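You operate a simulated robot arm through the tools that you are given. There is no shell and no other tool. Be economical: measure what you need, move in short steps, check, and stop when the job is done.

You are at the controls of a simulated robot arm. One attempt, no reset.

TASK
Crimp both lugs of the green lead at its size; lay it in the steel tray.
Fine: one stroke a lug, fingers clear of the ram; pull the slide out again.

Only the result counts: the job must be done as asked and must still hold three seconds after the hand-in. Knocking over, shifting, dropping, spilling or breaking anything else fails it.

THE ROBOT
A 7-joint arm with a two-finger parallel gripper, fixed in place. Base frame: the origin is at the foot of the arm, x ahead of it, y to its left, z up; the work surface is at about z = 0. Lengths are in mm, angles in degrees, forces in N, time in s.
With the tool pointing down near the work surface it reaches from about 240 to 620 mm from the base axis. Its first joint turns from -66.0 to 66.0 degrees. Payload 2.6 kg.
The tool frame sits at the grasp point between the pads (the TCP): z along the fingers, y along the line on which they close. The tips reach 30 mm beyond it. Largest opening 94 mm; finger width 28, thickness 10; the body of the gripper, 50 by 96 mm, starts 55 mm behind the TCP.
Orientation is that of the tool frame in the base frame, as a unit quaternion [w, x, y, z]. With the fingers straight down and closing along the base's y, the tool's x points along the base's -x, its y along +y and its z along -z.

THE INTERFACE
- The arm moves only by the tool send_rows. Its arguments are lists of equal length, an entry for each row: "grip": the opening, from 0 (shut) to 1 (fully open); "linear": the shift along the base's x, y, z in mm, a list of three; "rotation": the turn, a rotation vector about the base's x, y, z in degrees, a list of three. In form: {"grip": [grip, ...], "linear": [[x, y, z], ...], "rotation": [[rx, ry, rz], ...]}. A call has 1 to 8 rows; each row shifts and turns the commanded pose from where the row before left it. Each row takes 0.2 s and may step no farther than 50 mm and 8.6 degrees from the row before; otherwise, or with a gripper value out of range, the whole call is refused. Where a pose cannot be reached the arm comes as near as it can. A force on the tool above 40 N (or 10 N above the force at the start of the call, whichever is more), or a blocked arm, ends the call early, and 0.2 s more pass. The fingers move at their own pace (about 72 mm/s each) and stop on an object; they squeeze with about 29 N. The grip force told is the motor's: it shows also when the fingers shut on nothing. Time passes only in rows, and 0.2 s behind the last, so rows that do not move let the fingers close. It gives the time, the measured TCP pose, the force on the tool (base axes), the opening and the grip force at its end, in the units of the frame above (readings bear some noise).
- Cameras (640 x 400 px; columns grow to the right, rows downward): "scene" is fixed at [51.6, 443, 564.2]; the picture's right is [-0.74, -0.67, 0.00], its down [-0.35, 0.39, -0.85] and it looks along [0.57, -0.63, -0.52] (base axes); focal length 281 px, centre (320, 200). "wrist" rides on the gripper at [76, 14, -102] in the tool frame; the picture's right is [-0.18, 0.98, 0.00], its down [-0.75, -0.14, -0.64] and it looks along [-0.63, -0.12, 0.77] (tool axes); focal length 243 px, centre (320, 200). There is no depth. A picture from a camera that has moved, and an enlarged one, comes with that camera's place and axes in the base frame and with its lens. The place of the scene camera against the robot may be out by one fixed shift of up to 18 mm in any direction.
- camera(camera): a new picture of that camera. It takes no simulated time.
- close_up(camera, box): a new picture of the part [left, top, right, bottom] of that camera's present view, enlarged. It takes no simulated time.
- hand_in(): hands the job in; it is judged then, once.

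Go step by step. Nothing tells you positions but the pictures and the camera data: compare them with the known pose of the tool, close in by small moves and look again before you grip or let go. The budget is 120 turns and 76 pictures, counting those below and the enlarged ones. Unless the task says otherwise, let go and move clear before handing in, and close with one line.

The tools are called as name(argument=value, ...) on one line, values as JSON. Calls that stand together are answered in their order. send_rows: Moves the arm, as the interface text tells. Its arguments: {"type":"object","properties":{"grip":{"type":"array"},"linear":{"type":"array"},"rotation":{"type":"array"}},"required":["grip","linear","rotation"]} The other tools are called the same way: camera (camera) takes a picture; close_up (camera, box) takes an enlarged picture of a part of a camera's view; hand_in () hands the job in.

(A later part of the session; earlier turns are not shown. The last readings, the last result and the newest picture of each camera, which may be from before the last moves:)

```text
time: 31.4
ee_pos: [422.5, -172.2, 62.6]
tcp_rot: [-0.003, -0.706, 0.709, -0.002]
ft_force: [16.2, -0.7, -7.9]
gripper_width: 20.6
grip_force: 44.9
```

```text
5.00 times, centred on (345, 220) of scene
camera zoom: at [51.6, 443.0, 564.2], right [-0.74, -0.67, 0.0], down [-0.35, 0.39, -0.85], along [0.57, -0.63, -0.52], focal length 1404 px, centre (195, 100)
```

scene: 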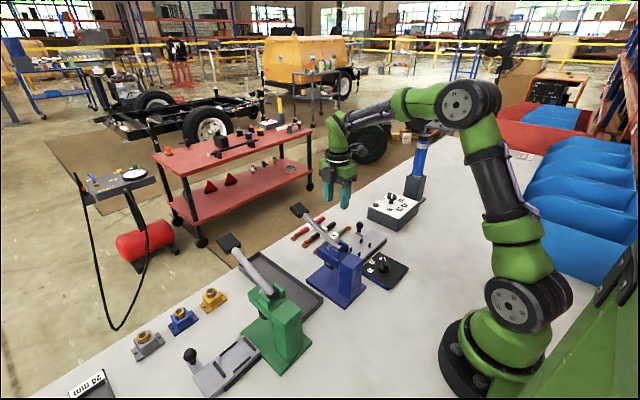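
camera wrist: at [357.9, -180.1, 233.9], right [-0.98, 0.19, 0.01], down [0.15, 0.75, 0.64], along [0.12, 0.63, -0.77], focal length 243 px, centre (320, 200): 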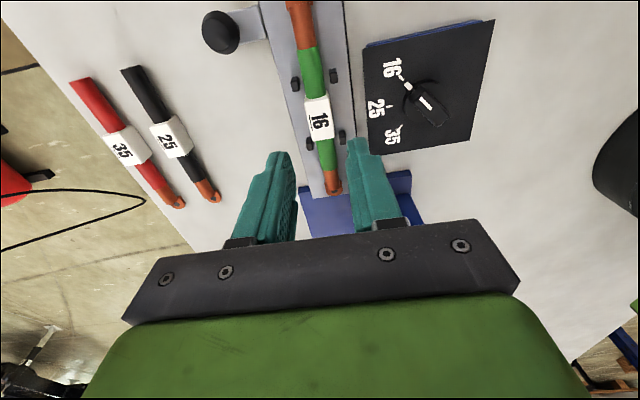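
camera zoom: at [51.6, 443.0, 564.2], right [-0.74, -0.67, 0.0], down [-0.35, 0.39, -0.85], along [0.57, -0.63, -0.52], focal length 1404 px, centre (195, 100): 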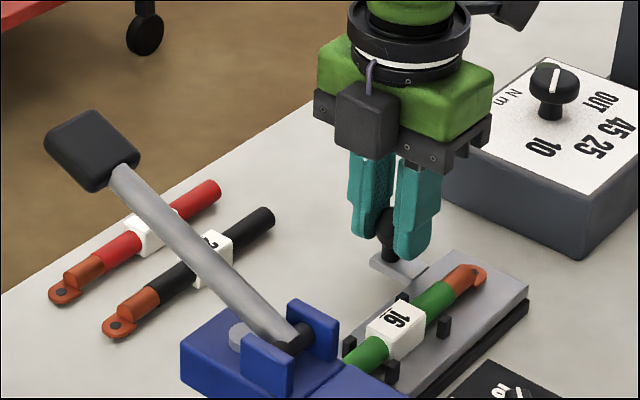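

Gripped. I push the slide in along +y in small steps until its stop.

send_rows(grip=[0, 0, 0, 0, 0, 0, 0, 0], linear=[[1, 4, 0], [0, 8, 0], [0, 8, 0], [0, 8, 0], [0, 8, 0], [0, 6, 0], [0, 5, 0], [0, 4, 0]], rotation=[[0, 0, 0], [0, 0, 0], [0, 0, 0], [0, 0, 0], [0, 0, 0], [0, 0, 0], [0, 0, 0], [0, 0, 0]])

close_up(camera="scene", box=[290, 180, 410, 300])

```text
time: 33.2
ee_pos: [421.5, -123.3, 62.5]
tcp_rot: [-0.003, -0.704, 0.71, 0.001]
ft_force: [7.3, -1.2, -13.2]
gripper_width: 20.9
grip_force: 45.3
```

```text
3.33 times, centred on (350, 240) of scene
camera zoom: at [51.7, 443.0, 564.2], right [-0.74, -0.67, 0.0], down [-0.35, 0.39, -0.85], along [0.57, -0.63, -0.52], focal length 936 px, centre (220, 67)
```

zoom: 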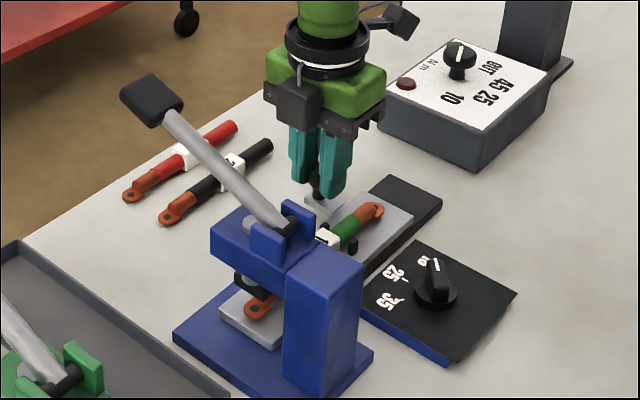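

The slide went in 49 mm and the lug is already at the ram. I look for the stop in small steps.

send_rows(grip=[0, 0, 0, 0, 0], linear=[[0, 3, 0], [0, 3, 0], [0, 3, 0], [0, 3, 0], [0, 3, 0]], rotation=[[0, 0, 0], [0, 0, 0], [0, 0, 0], [0, 0, 0], [0, 0, 0]])

close_up(camera="scene", box=[315, 225, 385, 285])

```text
time: 34.5
ee_pos: [422.4, -106.2, 65.1]
tcp_rot: [-0.003, -0.705, 0.709, 0.001]
ft_force: [15.5, -0.9, -32.2]
gripper_width: 20.5
grip_force: 44.7
```

```text
6.67 times, centred on (350, 255) of scene
camera zoom: at [51.7, 442.9, 564.2], right [-0.74, -0.67, 0.0], down [-0.35, 0.39, -0.85], along [0.57, -0.63, -0.52], focal length 1871 px, centre (120, -167)
```

zoom: 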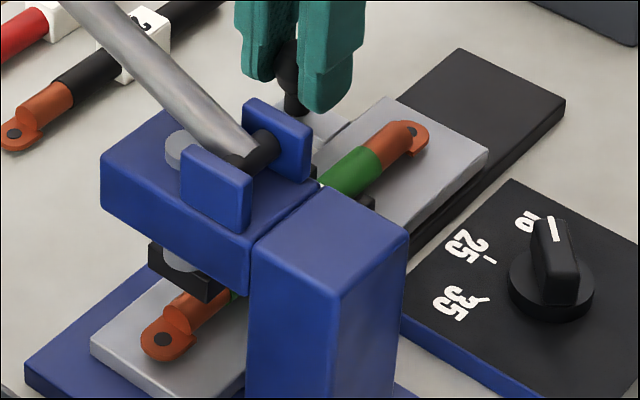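

No stop felt yet, and the barrel centre still seems about 10 mm short of the die. Continue gently, relieving the vertical force.

send_rows(grip=[0, 0, 0, 0, 0], linear=[[1, 0, -3], [0, 3, 0], [0, 3, 0], [0, 3, 0], [0, 0, 0]], rotation=[[0, 0, 0], [0, 0, 0], [0, 0, 0], [0, 0, 0], [0, 0, 0]])

close_up(camera="scene", box=[315, 225, 385, 285])

```text
time: 35.6
ee_pos: [422.3, -96.2, 60.9]
tcp_rot: [-0.004, -0.704, 0.71, 0.002]
ft_force: [-24.4, -0.7, 31.2]
gripper_width: 21.3
grip_force: 44.9
```

```text
6.67 times, centred on (350, 255) of scene
camera zoom: at [51.4, 443.0, 564.2], right [-0.74, -0.67, 0.0], down [-0.35, 0.39, -0.85], along [0.57, -0.63, -0.52], focal length 1871 px, centre (120, -167)
```

zoom: 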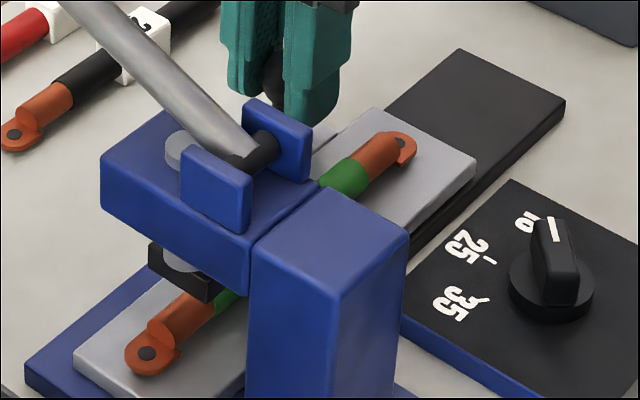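

send_rows(grip=[0, 0, 0, 0, 0], linear=[[-1, 0, 1.5], [0, 2, 0], [0, 2, 0], [0, 2, 0], [0, 0, 0]], rotation=[[0, 0, 0], [0, 0, 0], [0, 0, 0], [0, 0, 0], [0, 0, 0]])

close_up(camera="scene", box=[325, 250, 365, 285])

```text
time: 36.9
ee_pos: [423.2, -96.6, 62.7]
tcp_rot: [-0.007, -0.704, 0.71, -0.002]
ft_force: [6.6, -26.6, -18.8]
gripper_width: 20.9
grip_force: 44.9
```

```text
11.43 times, centred on (345, 268) of scene
camera zoom: at [51.7, 443.0, 564.2], right [-0.74, -0.67, 0.0], down [-0.35, 0.39, -0.85], along [0.57, -0.63, -0.52], focal length 3208 px, centre (34, -571)
```

zoom: 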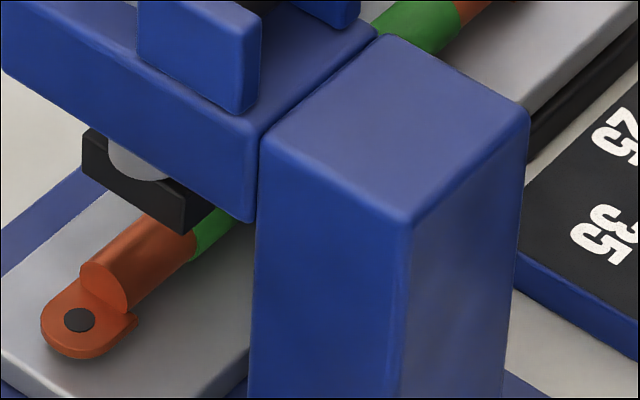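

The slide has met its stop (y force rises, the barrel is under the die). I release the knob, rise, and turn the tool back to face the lever.

send_rows(grip=[0.2, 0.4, 0.45, 0.45, 0.45, 0.45, 0.45, 0.45], linear=[[0, -2, 0], [0, 0, 0], [0, 0, 15], [0, 0, 30], [0, 0, 40], [0, 0, 40], [0, 0, 40], [10, 10, 20]], rotation=[[0, 0, 0], [0, 0, 0], [0, 0, 0], [0, 0, 0], [0, 0, -8.2], [0, 0, -8.2], [0, 0, -8.2], [0, 0, -8.2]])

send_rows(grip=[0.7, 0.7, 0.7, 0.7, 0.7, 0.7, 0.7, 0.7], linear=[[10, 15, 0], [10, 15, 0], [5, 15, 0], [5, 15, 0], [5, 15, 0], [5, 15, 0], [0, 15, 0], [0, 10, 0]], rotation=[[0, 0, -8.2], [0, 0, -8.2], [0, 0, -8.2], [0, 0, -8.2], [0, 0, -8.2], [0, 0, -8.2], [0, 0, -8.2], [0, 0, 0]])

camera(camera="wrist")

close_up(camera="scene", box=[240, 140, 400, 300])

```text
time: 38.6
ee_pos: [428.1, -81.4, 250.1]
tcp_rot: [-0.004, -0.474, 0.88, 0.002]
ft_force: [-0.8, 0.6, 0.5]
gripper_width: 42.2
grip_force: 0.0
```

```text
time: 40.5
ee_pos: [471.3, 32.6, 250.1]
tcp_rot: [-0.002, 0.006, 1.0, 0.002]
ft_force: [-0.2, -0.3, -0.3]
gripper_width: 65.8
grip_force: 0.1
```

```text
29 pictures are left
camera wrist: at [396.2, 46.8, 352.7], right [0.2, 0.98, 0.01], down [0.75, -0.15, 0.64], along [0.63, -0.12, -0.77], focal length 243 px, centre (320, 200)
```

wrist: 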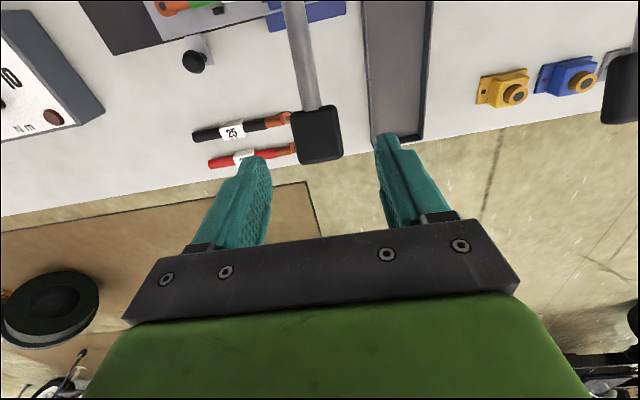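

```text
2.50 times, centred on (320, 220) of scene
camera zoom: at [51.6, 443.0, 564.2], right [-0.74, -0.67, 0.0], down [-0.35, 0.39, -0.85], along [0.57, -0.63, -0.52], focal length 702 px, centre (320, 150)
```

zoom: 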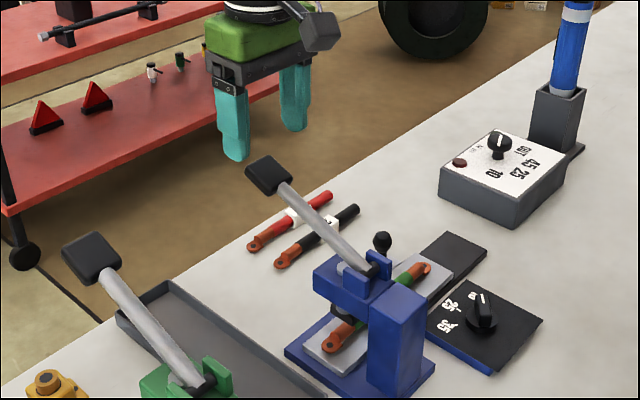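

The lever paddle is at about (478,29,174), 36 mm wide. I lower the open fingers astride it and grip, which lets it pivot between the pads.

send_rows(grip=[0.7, 0.7, 0.7, 0.7, 0.4, 0.3, 0.3], linear=[[5, -3.5, 0], [0, 0, -25], [0, 0, -20], [0, 0, -15], [0, 0, 0], [0, 0, 0], [0, 0, 0]], rotation=[[0, 0, 0], [0, 0, 0], [0, 0, 0], [0, 0, 0], [0, 0, 0], [0, 0, 0], [0, 0, 0]])

close_up(camera="scene", box=[260, 150, 380, 270])

```text
time: 42.0
ee_pos: [478.2, 30.6, 186.6]
tcp_rot: [-0.001, 0.003, 1.0, 0.004]
ft_force: [4.1, 16.6, -4.3]
gripper_width: 40.1
grip_force: 44.9
```

```text
3.33 times, centred on (320, 210) of scene
camera zoom: at [51.6, 443.0, 564.2], right [-0.74, -0.67, 0.0], down [-0.35, 0.39, -0.85], along [0.57, -0.63, -0.52], focal length 936 px, centre (320, 167)
```

zoom: 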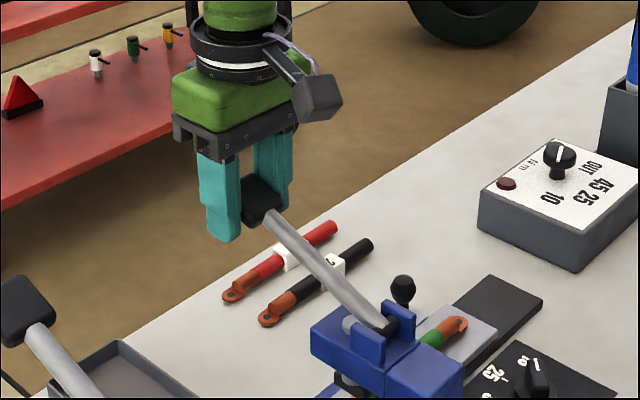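

Gripped. Now pull the lever down along its arc.

send_rows(grip=[0.3, 0.3, 0.3, 0.3, 0.3, 0.3, 0.3, 0.3], linear=[[2.5, 1, -9.6], [2, 0, -9.8], [1.4, 0, -9.9], [0.9, 0, -10], [0.1, 0, -10], [-0.6, 0, -10], [-1.3, 0, -10], [-2, 0, -9.8]], rotation=[[0, 0, 0], [0, 0, 0], [0, 0, 0], [0, 0, 0], [0, 0, 0], [0, 0, 0], [0, 0, 0], [0, 0, 0]])

close_up(camera="scene", box=[260, 150, 380, 270])

```text
time: 43.9
ee_pos: [481.4, 29.5, 107.3]
tcp_rot: [-0.001, 0.005, 1.0, 0.003]
ft_force: [16.3, 15.8, 9.0]
gripper_width: 40.5
grip_force: 44.5
```

```text
3.33 times, centred on (320, 210) of scene
camera zoom: at [51.6, 443.0, 564.2], right [-0.74, -0.67, 0.0], down [-0.35, 0.39, -0.85], along [0.57, -0.63, -0.52], focal length 936 px, centre (320, 167)
```

zoom: 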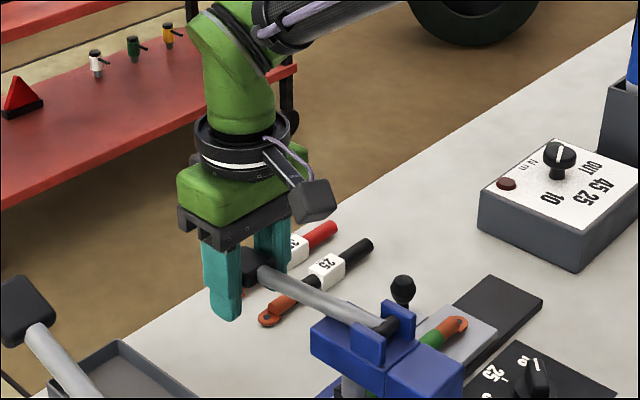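

The lever moves freely with little force, so I continue along the arc towards the stop.

send_rows(grip=[0.3, 0.3, 0.3, 0.3, 0.3, 0.3], linear=[[-1.5, 0.5, -6], [-1.5, 0, -6], [-2, 0, -6], [-2.2, 0, -6], [-2.5, 0, -6], [-2.7, 0, -6]], rotation=[[0, 0, 0], [0, 0, 0], [0, 0, 0], [0, 0, 0], [0, 0, 0], [0, 0, 0]])

close_up(camera="scene", box=[280, 190, 380, 290])

```text
time: 45.2
ee_pos: [470.5, 30.6, 76.7]
tcp_rot: [0.006, 0.003, 1.0, 0.005]
ft_force: [14.7, 15.6, 27.9]
gripper_width: 40.8
grip_force: 45.6
```

```text
4.00 times, centred on (330, 240) of scene
camera zoom: at [51.4, 443.0, 564.2], right [-0.74, -0.67, 0.0], down [-0.35, 0.39, -0.85], along [0.57, -0.63, -0.52], focal length 1123 px, centre (280, 40)
```

zoom: 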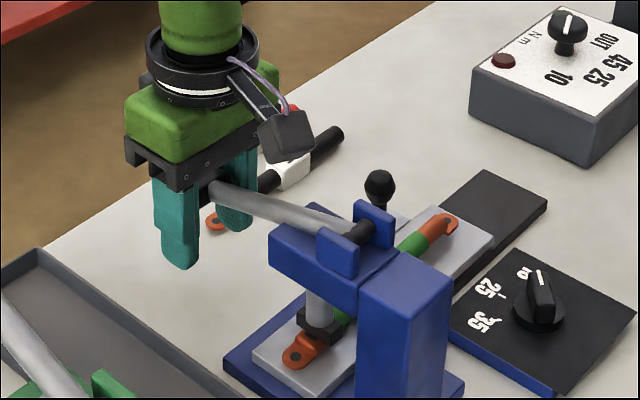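

The die has come down on the barrel and resistance rises; press a little further to the stop.

send_rows(grip=[0.3, 0.3, 0.3, 0.3], linear=[[0, 0, -3], [-1, 0, -4], [-1, 0, -4], [0, 0, 0]], rotation=[[0, 0, 0], [0, 0, 0], [0, 0, 0], [0, 0, 0]])

close_up(camera="scene", box=[310, 210, 370, 285])

```text
time: 46.2
ee_pos: [468.4, 30.0, 64.7]
tcp_rot: [0.003, 0.002, 1.0, 0.004]
ft_force: [10.1, 17.8, 29.6]
gripper_width: 39.7
grip_force: 44.6
```

```text
5.33 times, centred on (340, 248) of scene
camera zoom: at [51.4, 443.0, 564.2], right [-0.74, -0.67, 0.0], down [-0.35, 0.39, -0.85], along [0.57, -0.63, -0.52], focal length 1497 px, centre (213, -53)
```

zoom: 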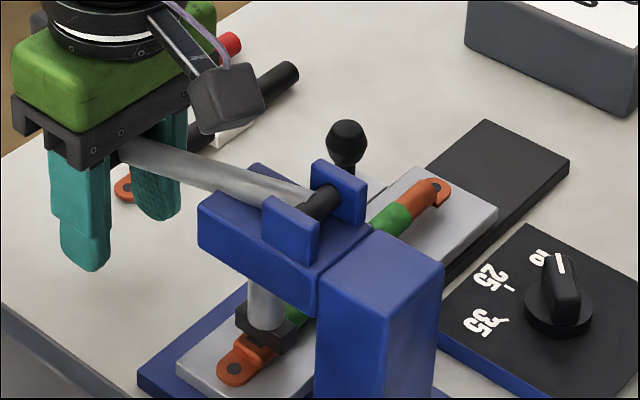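

send_rows(grip=[0.3, 0.3, 0.3, 0.3, 0.3], linear=[[-2, 0, -4], [-2.5, 0, -4], [-2.5, 0, -4], [-2.5, 0, -4], [0, 0, 0]], rotation=[[0, 0, 0], [0, 0, 0], [0, 0, 0], [0, 0, 0], [0, 0, 0]])

close_up(camera="scene", box=[310, 210, 370, 285])

```text
time: 47.0
ee_pos: [462.5, 30.3, 57.2]
tcp_rot: [0.006, 0.004, 1.0, 0.004]
ft_force: [-4.8, 0.8, 6.4]
gripper_width: 40.2
grip_force: 44.5
stopped in row 3: the force on the tool passed its limit (the readings are from after the stop); the commanded pose is now the measured one
```

```text
5.33 times, centred on (340, 248) of scene
camera zoom: at [51.5, 443.0, 564.2], right [-0.74, -0.67, 0.0], down [-0.35, 0.39, -0.85], along [0.57, -0.63, -0.52], focal length 1497 px, centre (213, -53)
```

zoom: 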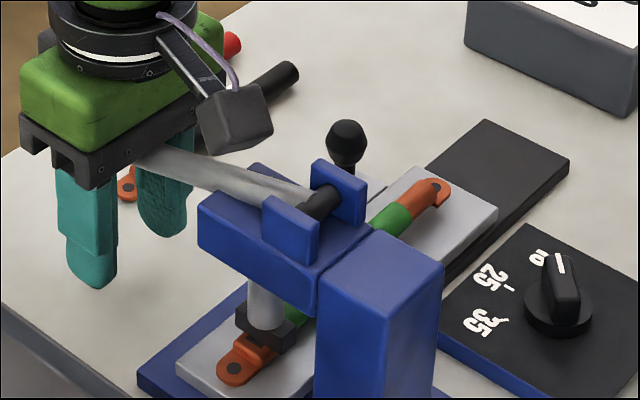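

The force limit tripped near z 57, probably the stop. One small further push to confirm.

send_rows(grip=[0.3, 0.3, 0.3], linear=[[-1.5, 0, -3], [-2, 0, -3], [-2, 0, -3]], rotation=[[0, 0, 0], [0, 0, 0], [0, 0, 0]])

```text
time: 47.6
ee_pos: [464.2, 30.6, 56.7]
tcp_rot: [0.011, 0.006, 1.0, 0.005]
ft_force: [-3.2, 0.6, 7.7]
gripper_width: 40.0
grip_force: 45.1
stopped in row 2: the force on the tool passed its limit (the readings are from after the stop); the commanded pose is now the measured one
```

That is the stop: one full stroke done. Now I return the lever along the same arc.

send_rows(grip=[0.3, 0.3, 0.3, 0.3, 0.3, 0.3, 0.3, 0.3], linear=[[4, 0, 6.3], [4.2, 0, 6.3], [6.8, 0, 13.4], [5.4, 0, 14], [3.9, 0, 14.5], [2.3, 0, 14.9], [0.8, 0, 15], [-0.8, 0, 15]], rotation=[[0, 1.2, 0], [0, 0, 0], [0, 0, 0], [0, 0, 0], [0, 0, 0], [0, 0, 0], [0, 0, 0], [0, 0, 0]])

send_rows(grip=[0.3, 0.3, 0.3, 0.3], linear=[[-2.3, 0, 14], [-3.5, 0, 12], [-1, 0, 4], [0, 0, 0]], rotation=[[0, 0, 0], [0, 0, 0], [0, 0, 0], [0, 0, 0]])

close_up(camera="scene", box=[260, 150, 380, 290])

```text
time: 49.4
ee_pos: [488.6, 30.0, 151.8]
tcp_rot: [-0.003, 0.006, 1.0, 0.005]
ft_force: [-4.7, -0.3, -30.8]
gripper_width: 40.1
grip_force: 45.1
```

```text
time: 50.4
ee_pos: [484.5, 30.3, 186.6]
tcp_rot: [0.001, 0.006, 1.0, 0.005]
ft_force: [11.8, -1.5, -12.5]
gripper_width: 39.8
grip_force: 44.9
```

```text
2.86 times, centred on (320, 220) of scene
camera zoom: at [51.7, 443.0, 564.2], right [-0.74, -0.67, 0.0], down [-0.35, 0.39, -0.85], along [0.57, -0.63, -0.52], focal length 802 px, centre (320, 143)
```

zoom: 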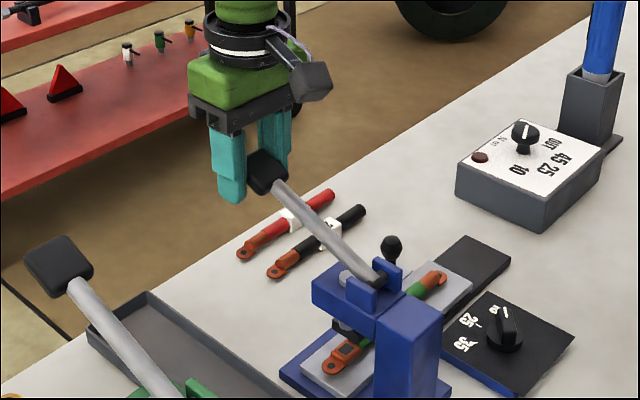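

Lever is back up and the barrel shows its crimp. Release, and return to the slide knob near (422,-97).

send_rows(grip=[0.5, 0.7, 0.7, 0.7, 0.7, 0.7, 0.7, 0.7], linear=[[0, 0, 0], [0, 0, 0], [0, 0, 30], [0, 0, 25], [-10, -20, 0], [-10, -25, 0], [-10, -25, 0], [-10, -25, 0]], rotation=[[0, 0, 0], [0, 0, 0], [0, 0, 0], [0, 0, 0], [0, 0, 8.25], [0, 0, 8.25], [0, 0, 8.25], [0, 0, 8.25]])

send_rows(grip=[0.45, 0.45, 0.45, 0.45, 0.45, 0.45, 0.45, 0.45], linear=[[-10, -20, 0], [-10, -13, -20], [-2, 0, -30], [0, 0, -30], [0, 0, -30], [0, 0, -20], [0, 0, -15], [0, 0, 0]], rotation=[[0, 0, 8.25], [0, 0, 8.25], [0, 0, 8.25], [0, 0, 8.25], [0, 0, 8.25], [0, 0, 8.25], [0, 0, 8.25], [0, 0, 0]])

close_up(camera="wrist", box=[220, 60, 420, 220])

```text
time: 52.2
ee_pos: [443.6, -64.4, 239.5]
tcp_rot: [-0.001, -0.28, 0.96, 0.005]
ft_force: [0.0, 0.2, 0.0]
gripper_width: 65.7
grip_force: 0.1
```

```text
time: 54.0
ee_pos: [420.9, -99.5, 96.1]
tcp_rot: [0.004, 0.708, -0.706, -0.004]
ft_force: [-0.1, 0.4, -0.1]
gripper_width: 42.2
grip_force: 0.0
```

```text
2.50 times, centred on (320, 140) of wrist
camera zoom: at [408.2, -175.8, 199.3], right [-0.98, 0.18, 0.01], down [0.15, 0.75, 0.64], along [0.11, 0.63, -0.77], focal length 606 px, centre (320, 350)
```

zoom: 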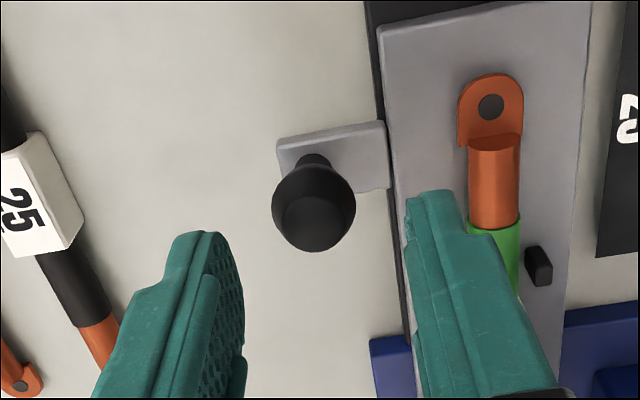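

send_rows(grip=[0.45, 0.45, 0.45, 0, 0, 0], linear=[[1.5, 0, -12], [0, 0, -12], [0, 0, -10], [0, 0, 0], [0, 0, 0], [0, 0, 0]], rotation=[[0, 0, 0], [0, 0, 0], [0, 0, 0], [0, 0, 0], [0, 0, 0], [0, 0, 0]])

send_rows(grip=[0, 0, 0, 0, 0, 0, 0, 0], linear=[[0, -4, 0], [0, -8, 0], [0, -10, 0], [0, -10, 0], [0, -10, 0], [0, -10, 0], [0, -8, 0], [0, -6, 0]], rotation=[[0, 0, 0], [0, 0, 0], [0, 0, 0], [0, 0, 0], [0, 0, 0], [0, 0, 0], [0, 0, 0], [0, 0, 0]])

send_rows(grip=[0, 0, 0, 0, 0], linear=[[0, -3, 0], [0, -3, 0], [0, -3, 0], [0, -2, 0], [0, 0, 0]], rotation=[[0, 0, 0], [0, 0, 0], [0, 0, 0], [0, 0, 0], [0, 0, 0]])

close_up(camera="scene", box=[290, 180, 410, 290])

```text
time: 55.4
ee_pos: [421.9, -97.6, 63.4]
tcp_rot: [0.003, 0.708, -0.706, -0.004]
ft_force: [-0.7, 0.0, -3.2]
gripper_width: 20.7
grip_force: 44.5
```

```text
time: 57.2
ee_pos: [421.9, -163.5, 62.1]
tcp_rot: [-0.004, -0.707, 0.707, 0.004]
ft_force: [-22.3, 0.7, 18.4]
gripper_width: 20.9
grip_force: 45.1
```

```text
time: 58.4
ee_pos: [422.0, -173.3, 61.7]
tcp_rot: [-0.003, -0.707, 0.707, 0.006]
ft_force: [-22.0, 9.5, 28.6]
gripper_width: 20.9
grip_force: 45.1
```

```text
3.64 times, centred on (350, 235) of scene
camera zoom: at [51.4, 443.1, 564.1], right [-0.74, -0.67, 0.0], down [-0.35, 0.39, -0.85], along [0.57, -0.63, -0.52], focal length 1021 px, centre (211, 73)
```

zoom: 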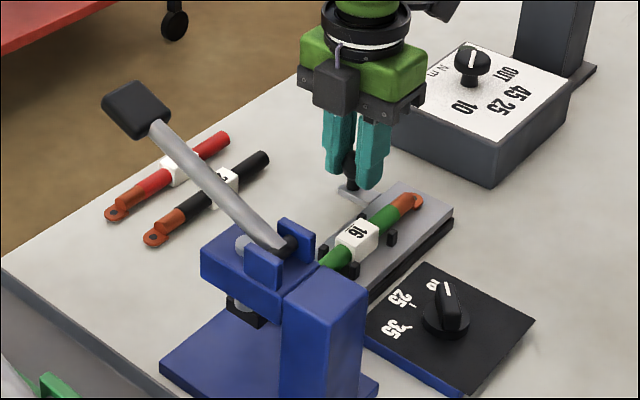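

The slide is out at its end stop again. Release, rise, and pick up the lead at its label.

send_rows(grip=[0.2, 0.45, 0.45, 0.45, 0.45, 0.36, 0.36, 0.36], linear=[[0, 1, 0], [0, 0, 0], [0, 0, 20], [0, 0, 30], [-20, 30, 0], [-20, 30, 0], [-11.5, 8.5, -10], [0, 0, -15]], rotation=[[0, 0, 0], [0, 0, 0], [0, 0, 0], [0, 0, 0], [0, 0, 0], [0, 0, 0], [0, 0, 0], [0, 0, 0]])

close_up(camera="wrist", box=[220, 60, 420, 220])

```text
time: 60.2
ee_pos: [370.1, -102.7, 88.4]
tcp_rot: [0.004, 0.708, -0.706, -0.004]
ft_force: [-0.3, -0.5, -0.1]
gripper_width: 33.8
grip_force: 0.0
```

```text
2.50 times, centred on (320, 140) of wrist
camera zoom: at [358.1, -178.6, 192.7], right [-0.98, 0.18, 0.01], down [0.15, 0.75, 0.64], along [0.11, 0.63, -0.77], focal length 606 px, centre (320, 350)
```

zoom: 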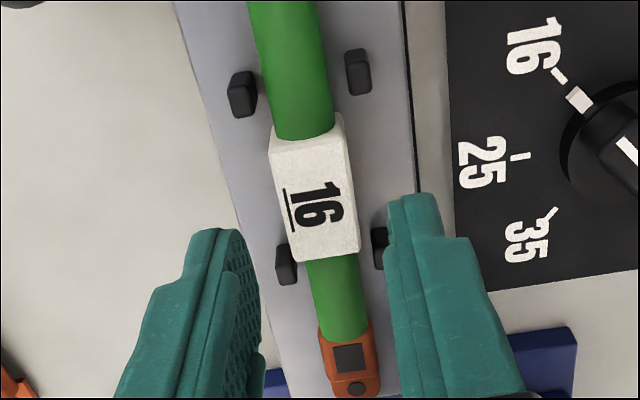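

The crimp is visible on the barrel. I centre and descend onto the label and grip.

send_rows(grip=[0.36, 0.36, 0.36, 0.36, 0, 0, 0], linear=[[0.5, -1.5, -10], [0, 0, -10], [0, 0, -10], [0, 0, -6], [0, 0, 0], [0, 0, 0], [0, 0, 0]], rotation=[[0, 0, 0], [0, 0, 0], [0, 0, 0], [0, 0, 0], [0, 0, 0], [0, 0, 0], [0, 0, 0]])

send_rows(grip=[0, 0, 0, 0, 0, 0, 0, 0], linear=[[0, 0, 3], [0, 0, 5], [0, 0, 8], [0, 0, 10], [0, 0, 12], [0, 0, 15], [0, 0, 15], [0, 0, 15]], rotation=[[0, 0, 0], [0, 0, 0], [0, 0, 0], [0, 0, 0], [0, 0, 0], [0, 0, 0], [0, 0, 0], [0, 0, 0]])

```text
time: 61.8
ee_pos: [373.5, -105.4, 52.4]
tcp_rot: [0.002, 0.708, -0.707, -0.002]
ft_force: [6.6, 0.0, 8.1]
gripper_width: 19.7
grip_force: 29.1
```

```text
time: 63.6
ee_pos: [371.5, -105.6, 133.9]
tcp_rot: [0.004, 0.708, -0.706, -0.004]
ft_force: [-0.2, -0.2, -1.9]
gripper_width: 19.5
grip_force: 28.9
```

Held. Move out to a clear spot and turn the lead by 180°.

send_rows(grip=[0, 0, 0, 0, 0, 0, 0, 0], linear=[[10, -6, 10], [15, -8, 12], [15, -8, 10], [10, -8, 8], [0, 0, 0], [0, 0, 0], [0, 0, 0], [0, 0, 0]], rotation=[[0, 0, 0], [0, 0, 0], [0, 0, -4.1], [0, 0, -8.19], [0, 0, -8.19], [0, 0, -8.19], [0, 0, -8.19], [0, 0, -8.19]])

send_rows(grip=[0, 0, 0, 0, 0, 0, 0, 0], linear=[[0, 0, 0], [0, 0, 0], [0, 0, 0], [0, 0, 0], [0, 0, 0], [0, 0, 0], [0, 0, 0], [0, 0, 0]], rotation=[[0, 0, -8.19], [0, 0, -8.19], [0, 0, -8.19], [0, 0, -8.19], [0, 0, -8.19], [0, 0, -8.19], [0, 0, -8.19], [0, 0, -8.19]])

send_rows(grip=[0, 0, 0, 0, 0, 0, 0, 0], linear=[[0, 0, 0], [0, 0, 0], [0, 0, 0], [0, 0, 0], [0, 0, 0], [0, 0, 0], [0, 0, 0], [0, 0, 0]], rotation=[[0, 0, -8.19], [0, 0, -8.19], [0, 0, -8.19], [0, 0, -8.19], [0, 0, -8.19], [0, 0, -8.19], [0, 0, -8.19], [0, 0, -8.19]])

send_rows(grip=[0, 0], linear=[[0, 0, 0], [0, 0, 0]], rotation=[[0, 0, -3.8], [0, 0, 0]])

camera(camera="wrist")

```text
time: 65.4
ee_pos: [422.2, -136.9, 173.8]
tcp_rot: [-0.002, -0.38, 0.925, 0.004]
ft_force: [0.3, -0.4, -1.2]
gripper_width: 19.4
grip_force: 28.8
```

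```text
time: 67.2
ee_pos: [421.4, -135.3, 174.1]
tcp_rot: [0.001, 0.18, 0.984, 0.005]
ft_force: [0.1, -0.3, -2.0]
gripper_width: 19.3
grip_force: 29.3
```

```text
time: 69.0
ee_pos: [421.2, -135.6, 174.5]
tcp_rot: [0.003, 0.683, 0.73, 0.004]
ft_force: [-0.7, -0.7, -1.4]
gripper_width: 19.3
grip_force: 28.7
```

```text
time: 69.6
ee_pos: [421.5, -136.1, 175.0]
tcp_rot: [0.004, 0.707, 0.707, 0.004]
ft_force: [-0.3, -0.4, -0.3]
gripper_width: 19.3
grip_force: 29.2
```

```text
18 pictures are left
camera wrist: at [434.7, -59.9, 278.2], right [0.98, -0.18, 0.01], down [-0.15, -0.75, 0.64], along [-0.11, -0.63, -0.77], focal length 243 px, centre (320, 200)
```

wrist: 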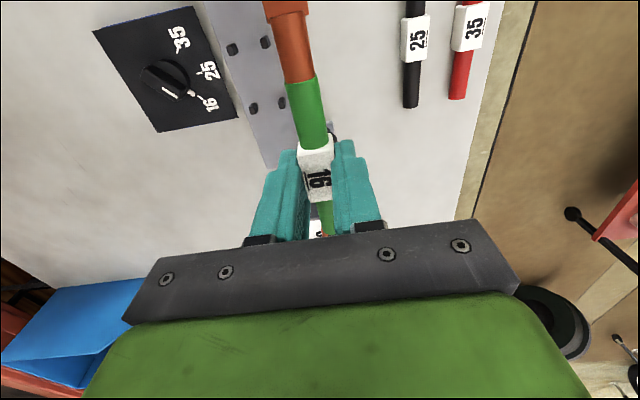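

The flip worked: the uncrimped end points at the press. Move over the nest and check both pin alignment and clearance to the press.

send_rows(grip=[0, 0, 0, 0, 0, 0, 0], linear=[[-12, 6, -5], [-15, 8, -10], [-14, 8, -15], [-10, 4, -15], [0, 0, -10], [0, 0, -12], [0, 0, 0]], rotation=[[0, 0, 0], [0, 0, 0], [0, 0, 0], [0, 0, 0], [0, 0, 0], [0, 0, 0], [0, 0, 0]])

close_up(camera="wrist", box=[220, 20, 420, 240])

close_up(camera="scene", box=[290, 160, 400, 290])

```text
time: 71.2
ee_pos: [371.1, -110.4, 107.0]
tcp_rot: [0.004, 0.706, 0.708, 0.004]
ft_force: [0.5, 0.0, -1.9]
gripper_width: 19.3
grip_force: 28.5
```

```text
1.82 times, centred on (320, 130) of wrist
camera zoom: at [383.6, -34.9, 210.7], right [0.98, -0.18, 0.01], down [-0.15, -0.75, 0.64], along [-0.11, -0.63, -0.77], focal length 441 px, centre (320, 327)
```

zoom: 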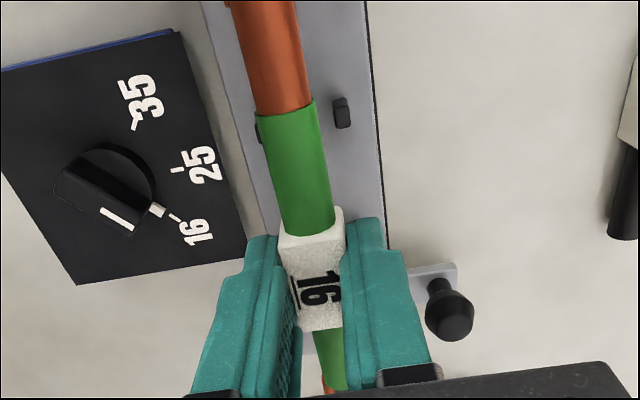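

```text
3.08 times, centred on (345, 225) of scene
camera zoom: at [51.6, 443.0, 564.2], right [-0.74, -0.67, 0.0], down [-0.35, 0.39, -0.85], along [0.57, -0.63, -0.52], focal length 864 px, centre (243, 123)
```

zoom: 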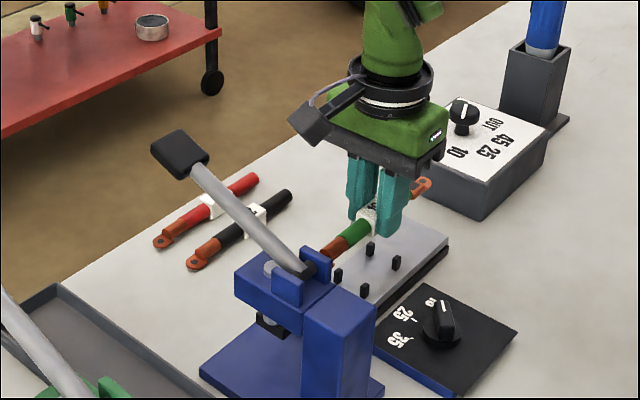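

Clearance to the press is fine. I shift 3.5 mm in +y and lower partway to compare the label directly with the pins.

send_rows(grip=[0, 0, 0, 0], linear=[[0, 3.5, -10], [0, 0, -14], [0, 0, -10], [0, 0, 0]], rotation=[[0, 0, 0], [0, 0, 0], [0, 0, 0], [0, 0, 0]])

close_up(camera="wrist", box=[220, 60, 420, 220])

```text
time: 72.2
ee_pos: [371.0, -109.0, 72.5]
tcp_rot: [0.004, 0.705, 0.709, 0.004]
ft_force: [0.3, -0.3, -2.2]
gripper_width: 19.6
grip_force: 28.1
```

```text
2.50 times, centred on (320, 140) of wrist
camera zoom: at [384.2, -31.9, 175.8], right [0.98, -0.18, 0.01], down [-0.15, -0.75, 0.64], along [-0.11, -0.63, -0.77], focal length 606 px, centre (320, 350)
```

zoom: 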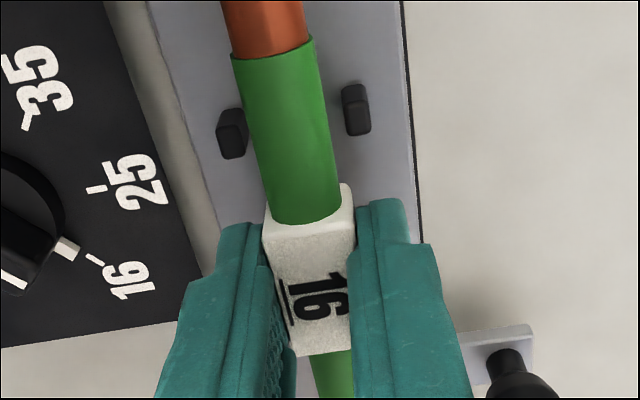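

send_rows(grip=[0, 0, 0, 0, 0], linear=[[0, 2, -6], [0, 0, -5], [0, 0, -4], [0, 0, -3.5], [0, 0, 0]], rotation=[[0, 0, 0], [0, 0, 0], [0, 0, 0], [0, 0, 0], [0, 0, 0]])

close_up(camera="wrist", box=[220, 60, 420, 220])

```text
time: 73.4
ee_pos: [370.8, -105.0, 54.2]
tcp_rot: [0.003, 0.706, 0.708, 0.004]
ft_force: [-0.2, 0.4, -2.0]
gripper_width: 19.4
grip_force: 29.2
```

```text
2.50 times, centred on (320, 140) of wrist
camera zoom: at [383.9, -29.1, 157.8], right [0.98, -0.18, 0.01], down [-0.14, -0.75, 0.64], along [-0.11, -0.63, -0.77], focal length 606 px, centre (320, 350)
```

zoom: 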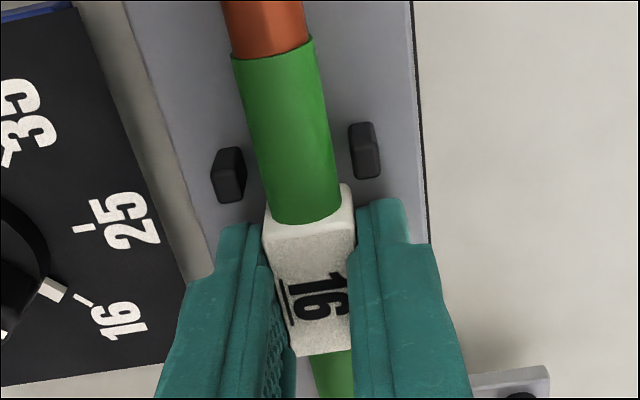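

Label is inside the pin gap, 1–2 mm low in y. Nudge, seat, release and rise.

send_rows(grip=[0, 0, 0, 0.36, 0.36, 0.36, 0.36, 0.36], linear=[[0, 1.5, 0], [0, 0, -2], [0, 0, 0], [0, 0, 0], [0, 0, 0], [0, 0, 12], [0, 0, 25], [0, 0, 30]], rotation=[[0, 0, 0], [0, 0, 0], [0, 0, 0], [0, 0, 0], [0, 0, 0], [0, 0, 0], [0, 0, 0], [0, 0, 0]])

close_up(camera="wrist", box=[220, 20, 420, 180])

```text
time: 75.2
ee_pos: [372.8, -103.1, 118.4]
tcp_rot: [0.003, 0.706, 0.708, 0.003]
ft_force: [-0.1, 0.1, 0.3]
gripper_width: 33.7
grip_force: 0.0
```

```text
2.50 times, centred on (320, 100) of wrist
camera zoom: at [385.3, -26.4, 222.5], right [0.98, -0.18, 0.01], down [-0.15, -0.75, 0.64], along [-0.11, -0.63, -0.77], focal length 606 px, centre (320, 450)
```

zoom: 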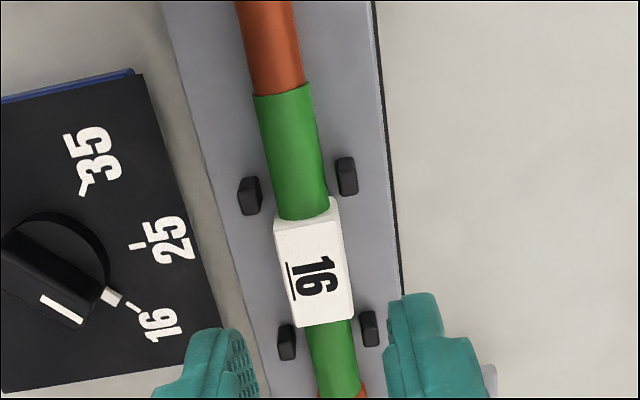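

The lead sits well in the nest. I turn the tool to yaw 0 on the way to the knob, so the fingers grip it along the slide direction.

send_rows(grip=[0.45, 0.45, 0.45, 0.45, 0.45, 0.45, 0.45, 0.45], linear=[[10, -10, 0], [10, -15, 0], [10, -15, 0], [10, -15, 0], [9, -15, 0], [0, 0, 0], [0, 0, 0], [0, 0, 0]], rotation=[[0, 0, 8.18], [0, 0, 8.18], [0, 0, 8.18], [0, 0, 8.18], [0, 0, 8.18], [0, 0, 8.18], [0, 0, 8.18], [0, 0, 8.18]])

send_rows(grip=[0.45, 0.45, 0.45, 0.45, 0.45], linear=[[0, 0, -10], [0, 0, -10], [0, 0, -6], [0, 0, 0], [0, 0, 0]], rotation=[[0, 0, 8.18], [0, 0, 8.18], [0, 0, 8.18], [0, 0, 0], [0, 0, 0]])

close_up(camera="wrist", box=[220, 60, 420, 220])

```text
time: 77.0
ee_pos: [421.0, -173.3, 120.6]
tcp_rot: [0.001, 0.21, 0.978, 0.005]
ft_force: [0.6, 1.1, 0.1]
gripper_width: 42.4
grip_force: 0.0
```

```text
time: 78.2
ee_pos: [420.6, -172.5, 94.0]
tcp_rot: [0.0, -0.002, 1.0, 0.005]
ft_force: [-0.1, 0.9, -0.5]
gripper_width: 42.3
grip_force: 0.1
```

```text
2.50 times, centred on (320, 140) of wrist
camera zoom: at [344.1, -160.5, 197.0], right [0.18, 0.98, 0.01], down [0.75, -0.15, 0.64], along [0.63, -0.11, -0.77], focal length 606 px, centre (320, 350)
```

zoom: 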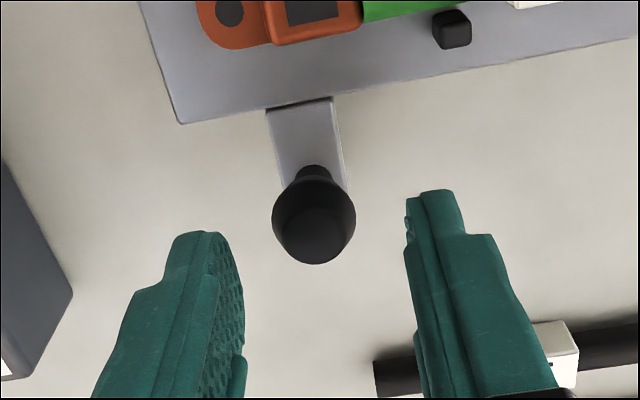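

send_rows(grip=[0.45, 0.45, 0.45, 0, 0, 0], linear=[[0, -2, -12], [0, 0, -10], [0, 0, -10], [0, 0, 0], [0, 0, 0], [0, 0, 0]], rotation=[[0, 0, 0], [0, 0, 0], [0, 0, 0], [0, 0, 0], [0, 0, 0], [0, 0, 0]])

send_rows(grip=[0, 0, 0, 0, 0, 0, 0, 0], linear=[[0, 4, 0], [0, 8, 0], [0, 9, 0], [0, 9, 0], [0, 9, 0], [0, 9, 0], [0, 8, 0], [0, 6, 0]], rotation=[[0, 0, 0], [0, 0, 0], [0, 0, 0], [0, 0, 0], [0, 0, 0], [0, 0, 0], [0, 0, 0], [0, 0, 0]])

send_rows(grip=[0, 0, 0, 0, 0, 0, 0], linear=[[0, 3, 0], [0, 3, 0], [0, 3, 0], [0, 3, 0], [0, 3, 0], [0, 2, 0], [0, 0, 0]], rotation=[[0, 0, 0], [0, 0, 0], [0, 0, 0], [0, 0, 0], [0, 0, 0], [0, 0, 0], [0, 0, 0]])

```text
time: 79.6
ee_pos: [420.6, -175.2, 62.9]
tcp_rot: [0.0, -0.002, 1.0, 0.006]
ft_force: [-1.5, 11.1, 1.9]
gripper_width: 21.8
grip_force: 44.5
```

```text
time: 81.4
ee_pos: [418.6, -112.7, 62.0]
tcp_rot: [0.0, 0.0, 1.0, 0.006]
ft_force: [-3.1, -1.0, 9.5]
gripper_width: 21.8
grip_force: 45.3
```

```text
time: 83.0
ee_pos: [419.5, -99.6, 62.4]
tcp_rot: [0.002, 0.0, 1.0, 0.003]
ft_force: [14.2, -21.9, 2.8]
gripper_width: 21.8
grip_force: 44.8
```

Force says stop reached; check the barrel under the die.

close_up(camera="scene", box=[310, 210, 380, 290])

```text
5.00 times, centred on (345, 250) of scene
camera zoom: at [51.6, 443.0, 564.2], right [-0.74, -0.67, 0.0], down [-0.35, 0.39, -0.85], along [0.57, -0.63, -0.52], focal length 1404 px, centre (195, -50)
```

zoom: 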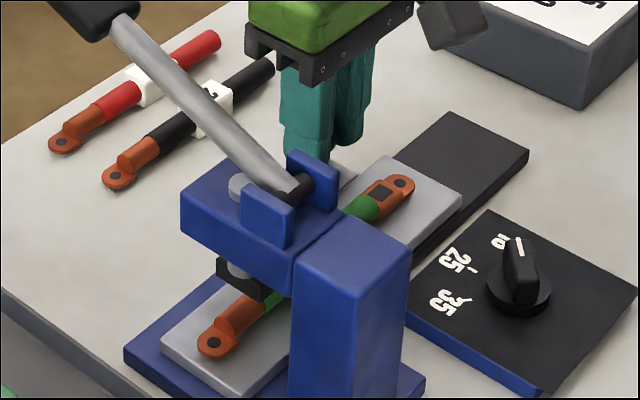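

Barrel is placed like the first one. Release, rise and go to the lever paddle.

send_rows(grip=[0.2, 0.4, 0.45, 0.45, 0.7, 0.7, 0.7, 0.7], linear=[[0, -3, 0], [0, 0, 0], [0, 0, 20], [0, 0, 40], [0, 0, 45], [0, 0, 45], [10, 0, 30], [15, 20, 0]], rotation=[[0, 0, 0], [0, 0, 0], [0, 0, 0], [0, 0, 0], [0, 0, 0], [0, 0, 0], [0, 0, 0], [0, 0, 0]])

send_rows(grip=[0.7, 0.7, 0.7, 0.7, 0.7], linear=[[15, 30, 0], [15, 35, 0], [4, 30, 0], [0, 17, 0], [0, 0, 0]], rotation=[[0, 0, 0], [0, 0, 0], [0, 0, 0], [0, 0, 0], [0, 0, 0]])

camera(camera="wrist")

```text
time: 84.8
ee_pos: [443.7, -80.3, 242.1]
tcp_rot: [0.0, -0.002, 1.0, 0.006]
ft_force: [-0.9, 0.4, 0.1]
gripper_width: 65.9
grip_force: 0.0
```

```text
time: 86.0
ee_pos: [478.3, 34.1, 243.1]
tcp_rot: [0.001, -0.001, 1.0, 0.005]
ft_force: [-0.3, 0.1, -0.2]
gripper_width: 65.6
grip_force: 0.0
```

```text
10 pictures are left
camera wrist: at [401.5, 46.8, 345.6], right [0.18, 0.98, 0.01], down [0.75, -0.15, 0.64], along [0.63, -0.11, -0.77], focal length 243 px, centre (320, 200)
```

wrist: 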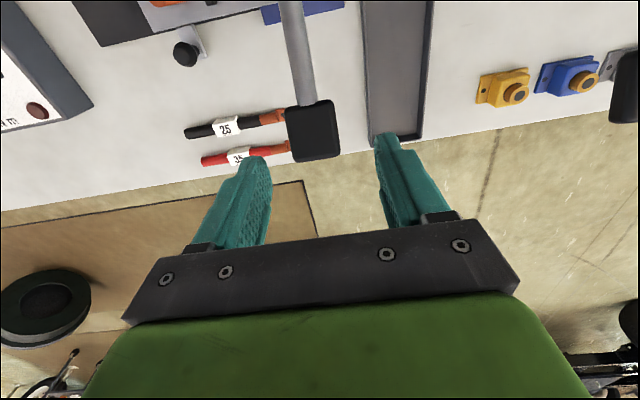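

The paddle is where it was. Descend, grip, and repeat the same single stroke.

send_rows(grip=[0.7, 0.7, 0.7, 0.7, 0.4, 0.3, 0.3], linear=[[0, -3.5, 0], [0, 0, -20], [0, 0, -20], [0, 0, -16.5], [0, 0, 0], [0, 0, 0], [0, 0, 0]], rotation=[[0, 0, 0], [0, 0, 0], [0, 0, 0], [0, 0, 0], [0, 0, 0], [0, 0, 0], [0, 0, 0]])

send_rows(grip=[0.3, 0.3, 0.3, 0.3, 0.3, 0.3, 0.3, 0.3], linear=[[2.5, 0, -9.6], [2, 0, -9.8], [1.4, 0, -9.9], [0.9, 0, -10], [0.1, 0, -10], [-0.6, 0, -10], [-1.3, 0, -10], [-2, 0, -9.8]], rotation=[[0, 0, 0], [0, 0, 0], [0, 0, 0], [0, 0, 0], [0, 0, 0], [0, 0, 0], [0, 0, 0], [0, 0, 0]])

```text
time: 87.6
ee_pos: [479.3, 30.1, 185.3]
tcp_rot: [0.0, -0.001, 1.0, 0.005]
ft_force: [-1.3, -0.7, -2.7]
gripper_width: 40.3
grip_force: 44.9
```

```text
time: 89.4
ee_pos: [480.4, 31.2, 105.8]
tcp_rot: [-0.001, -0.003, 1.0, 0.006]
ft_force: [4.1, 13.6, 10.6]
gripper_width: 40.4
grip_force: 45.2
```

send_rows(grip=[0.3, 0.3, 0.3, 0.3, 0.3, 0.3], linear=[[-1.5, 0.5, -6], [-1.5, 0, -6], [-2, 0, -6], [-2.2, 0, -6], [-2.5, 0, -6], [-2.7, 0, -6]], rotation=[[0, 0, 0], [0, 0, 0], [0, 0, 0], [0, 0, 0], [0, 0, 0], [0, 0, 0]])

send_rows(grip=[0.3, 0.3, 0.3, 0.3], linear=[[0, 0, -3], [-1, 0, -4], [-1, 0, -4], [0, 0, 0]], rotation=[[0, 0, 0], [0, 0, 0], [0, 0, 0], [0, 0, 0]])

send_rows(grip=[0.3, 0.3, 0.3, 0.3, 0.3], linear=[[-2, 0, -4], [-2.5, 0, -4], [-2.5, 0, -4], [-2.5, 0, -4], [0, 0, 0]], rotation=[[0, 0, 0], [0, 0, 0], [0, 0, 0], [0, 0, 0], [0, 0, 0]])

```text
time: 90.8
ee_pos: [469.4, 29.8, 70.3]
tcp_rot: [0.001, -0.003, 1.0, 0.007]
ft_force: [3.1, 15.3, 19.6]
gripper_width: 40.4
grip_force: 45.2
```

```text
time: 91.8
ee_pos: [468.7, 31.5, 60.8]
tcp_rot: [0.005, -0.002, 1.0, 0.006]
ft_force: [6.1, 16.4, 28.8]
gripper_width: 40.2
grip_force: 44.7
```

```text
time: 92.4
ee_pos: [467.6, 30.4, 56.3]
tcp_rot: [0.009, -0.002, 1.0, 0.006]
ft_force: [-1.6, 1.2, 3.5]
gripper_width: 40.1
grip_force: 44.5
stopped in row 3: the force on the tool passed its limit (the readings are from after the stop); the commanded pose is now the measured one
```

Same stop height as in the first stroke; a short confirmation push, then return the lever.

send_rows(grip=[0.3, 0.3, 0.3], linear=[[-1.5, 0, -3], [-2, 0, -3], [-2, 0, -3]], rotation=[[0, 0, 0], [0, 0, 0], [0, 0, 0]])

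send_rows(grip=[0.3, 0.3, 0.3, 0.3, 0.3, 0.3, 0.3, 0.3], linear=[[4, 0, 6.3], [4.2, 0, 6.3], [6.5, 0, 13.4], [5, 0, 14], [3, 0, 14.5], [1.5, 0, 14.9], [0, 0, 15], [-1.5, 0, 15]], rotation=[[0, 1.2, 0], [0, 0, 0], [0, 0, 0], [0, 0, 0], [0, 0, 0], [0, 0, 0], [0, 0, 0], [0, 0, 0]])

send_rows(grip=[0.3, 0.3, 0.3, 0.3], linear=[[-2.3, 0, 14], [-3.5, 0, 12], [-1, 0, 5], [0, 0, 0]], rotation=[[0, 0, 0], [0, 0, 0], [0, 0, 0], [0, 0, 0]])

close_up(camera="scene", box=[260, 150, 390, 290])

```text
time: 93.0
ee_pos: [467.6, 29.9, 56.5]
tcp_rot: [0.017, -0.002, 1.0, 0.007]
ft_force: [-4.5, -0.2, 9.2]
gripper_width: 40.3
grip_force: 44.9
stopped in row 2: the force on the tool passed its limit (the readings are from after the stop); the commanded pose is now the measured one
```

```text
time: 94.8
ee_pos: [489.8, 30.5, 152.6]
tcp_rot: [0.003, -0.003, 1.0, 0.005]
ft_force: [-9.0, 9.6, -26.0]
gripper_width: 40.3
grip_force: 45.0
```

```text
time: 95.8
ee_pos: [484.6, 30.8, 184.9]
tcp_rot: [0.003, 0.0, 1.0, 0.006]
ft_force: [6.6, 4.2, -28.5]
gripper_width: 40.3
grip_force: 45.4
```

```text
2.86 times, centred on (325, 220) of scene
camera zoom: at [51.8, 443.0, 564.1], right [-0.74, -0.67, 0.0], down [-0.35, 0.39, -0.85], along [0.57, -0.63, -0.52], focal length 802 px, centre (306, 143)
```

zoom: 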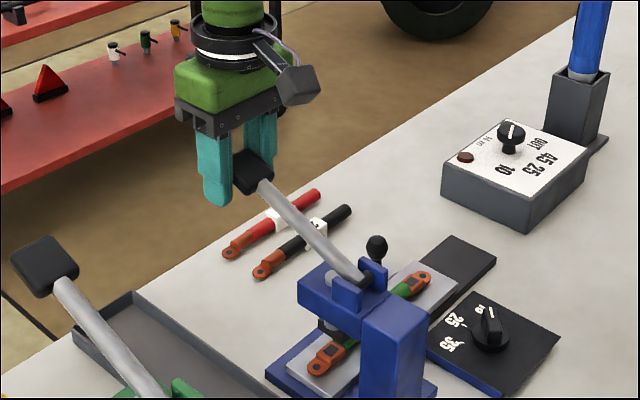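

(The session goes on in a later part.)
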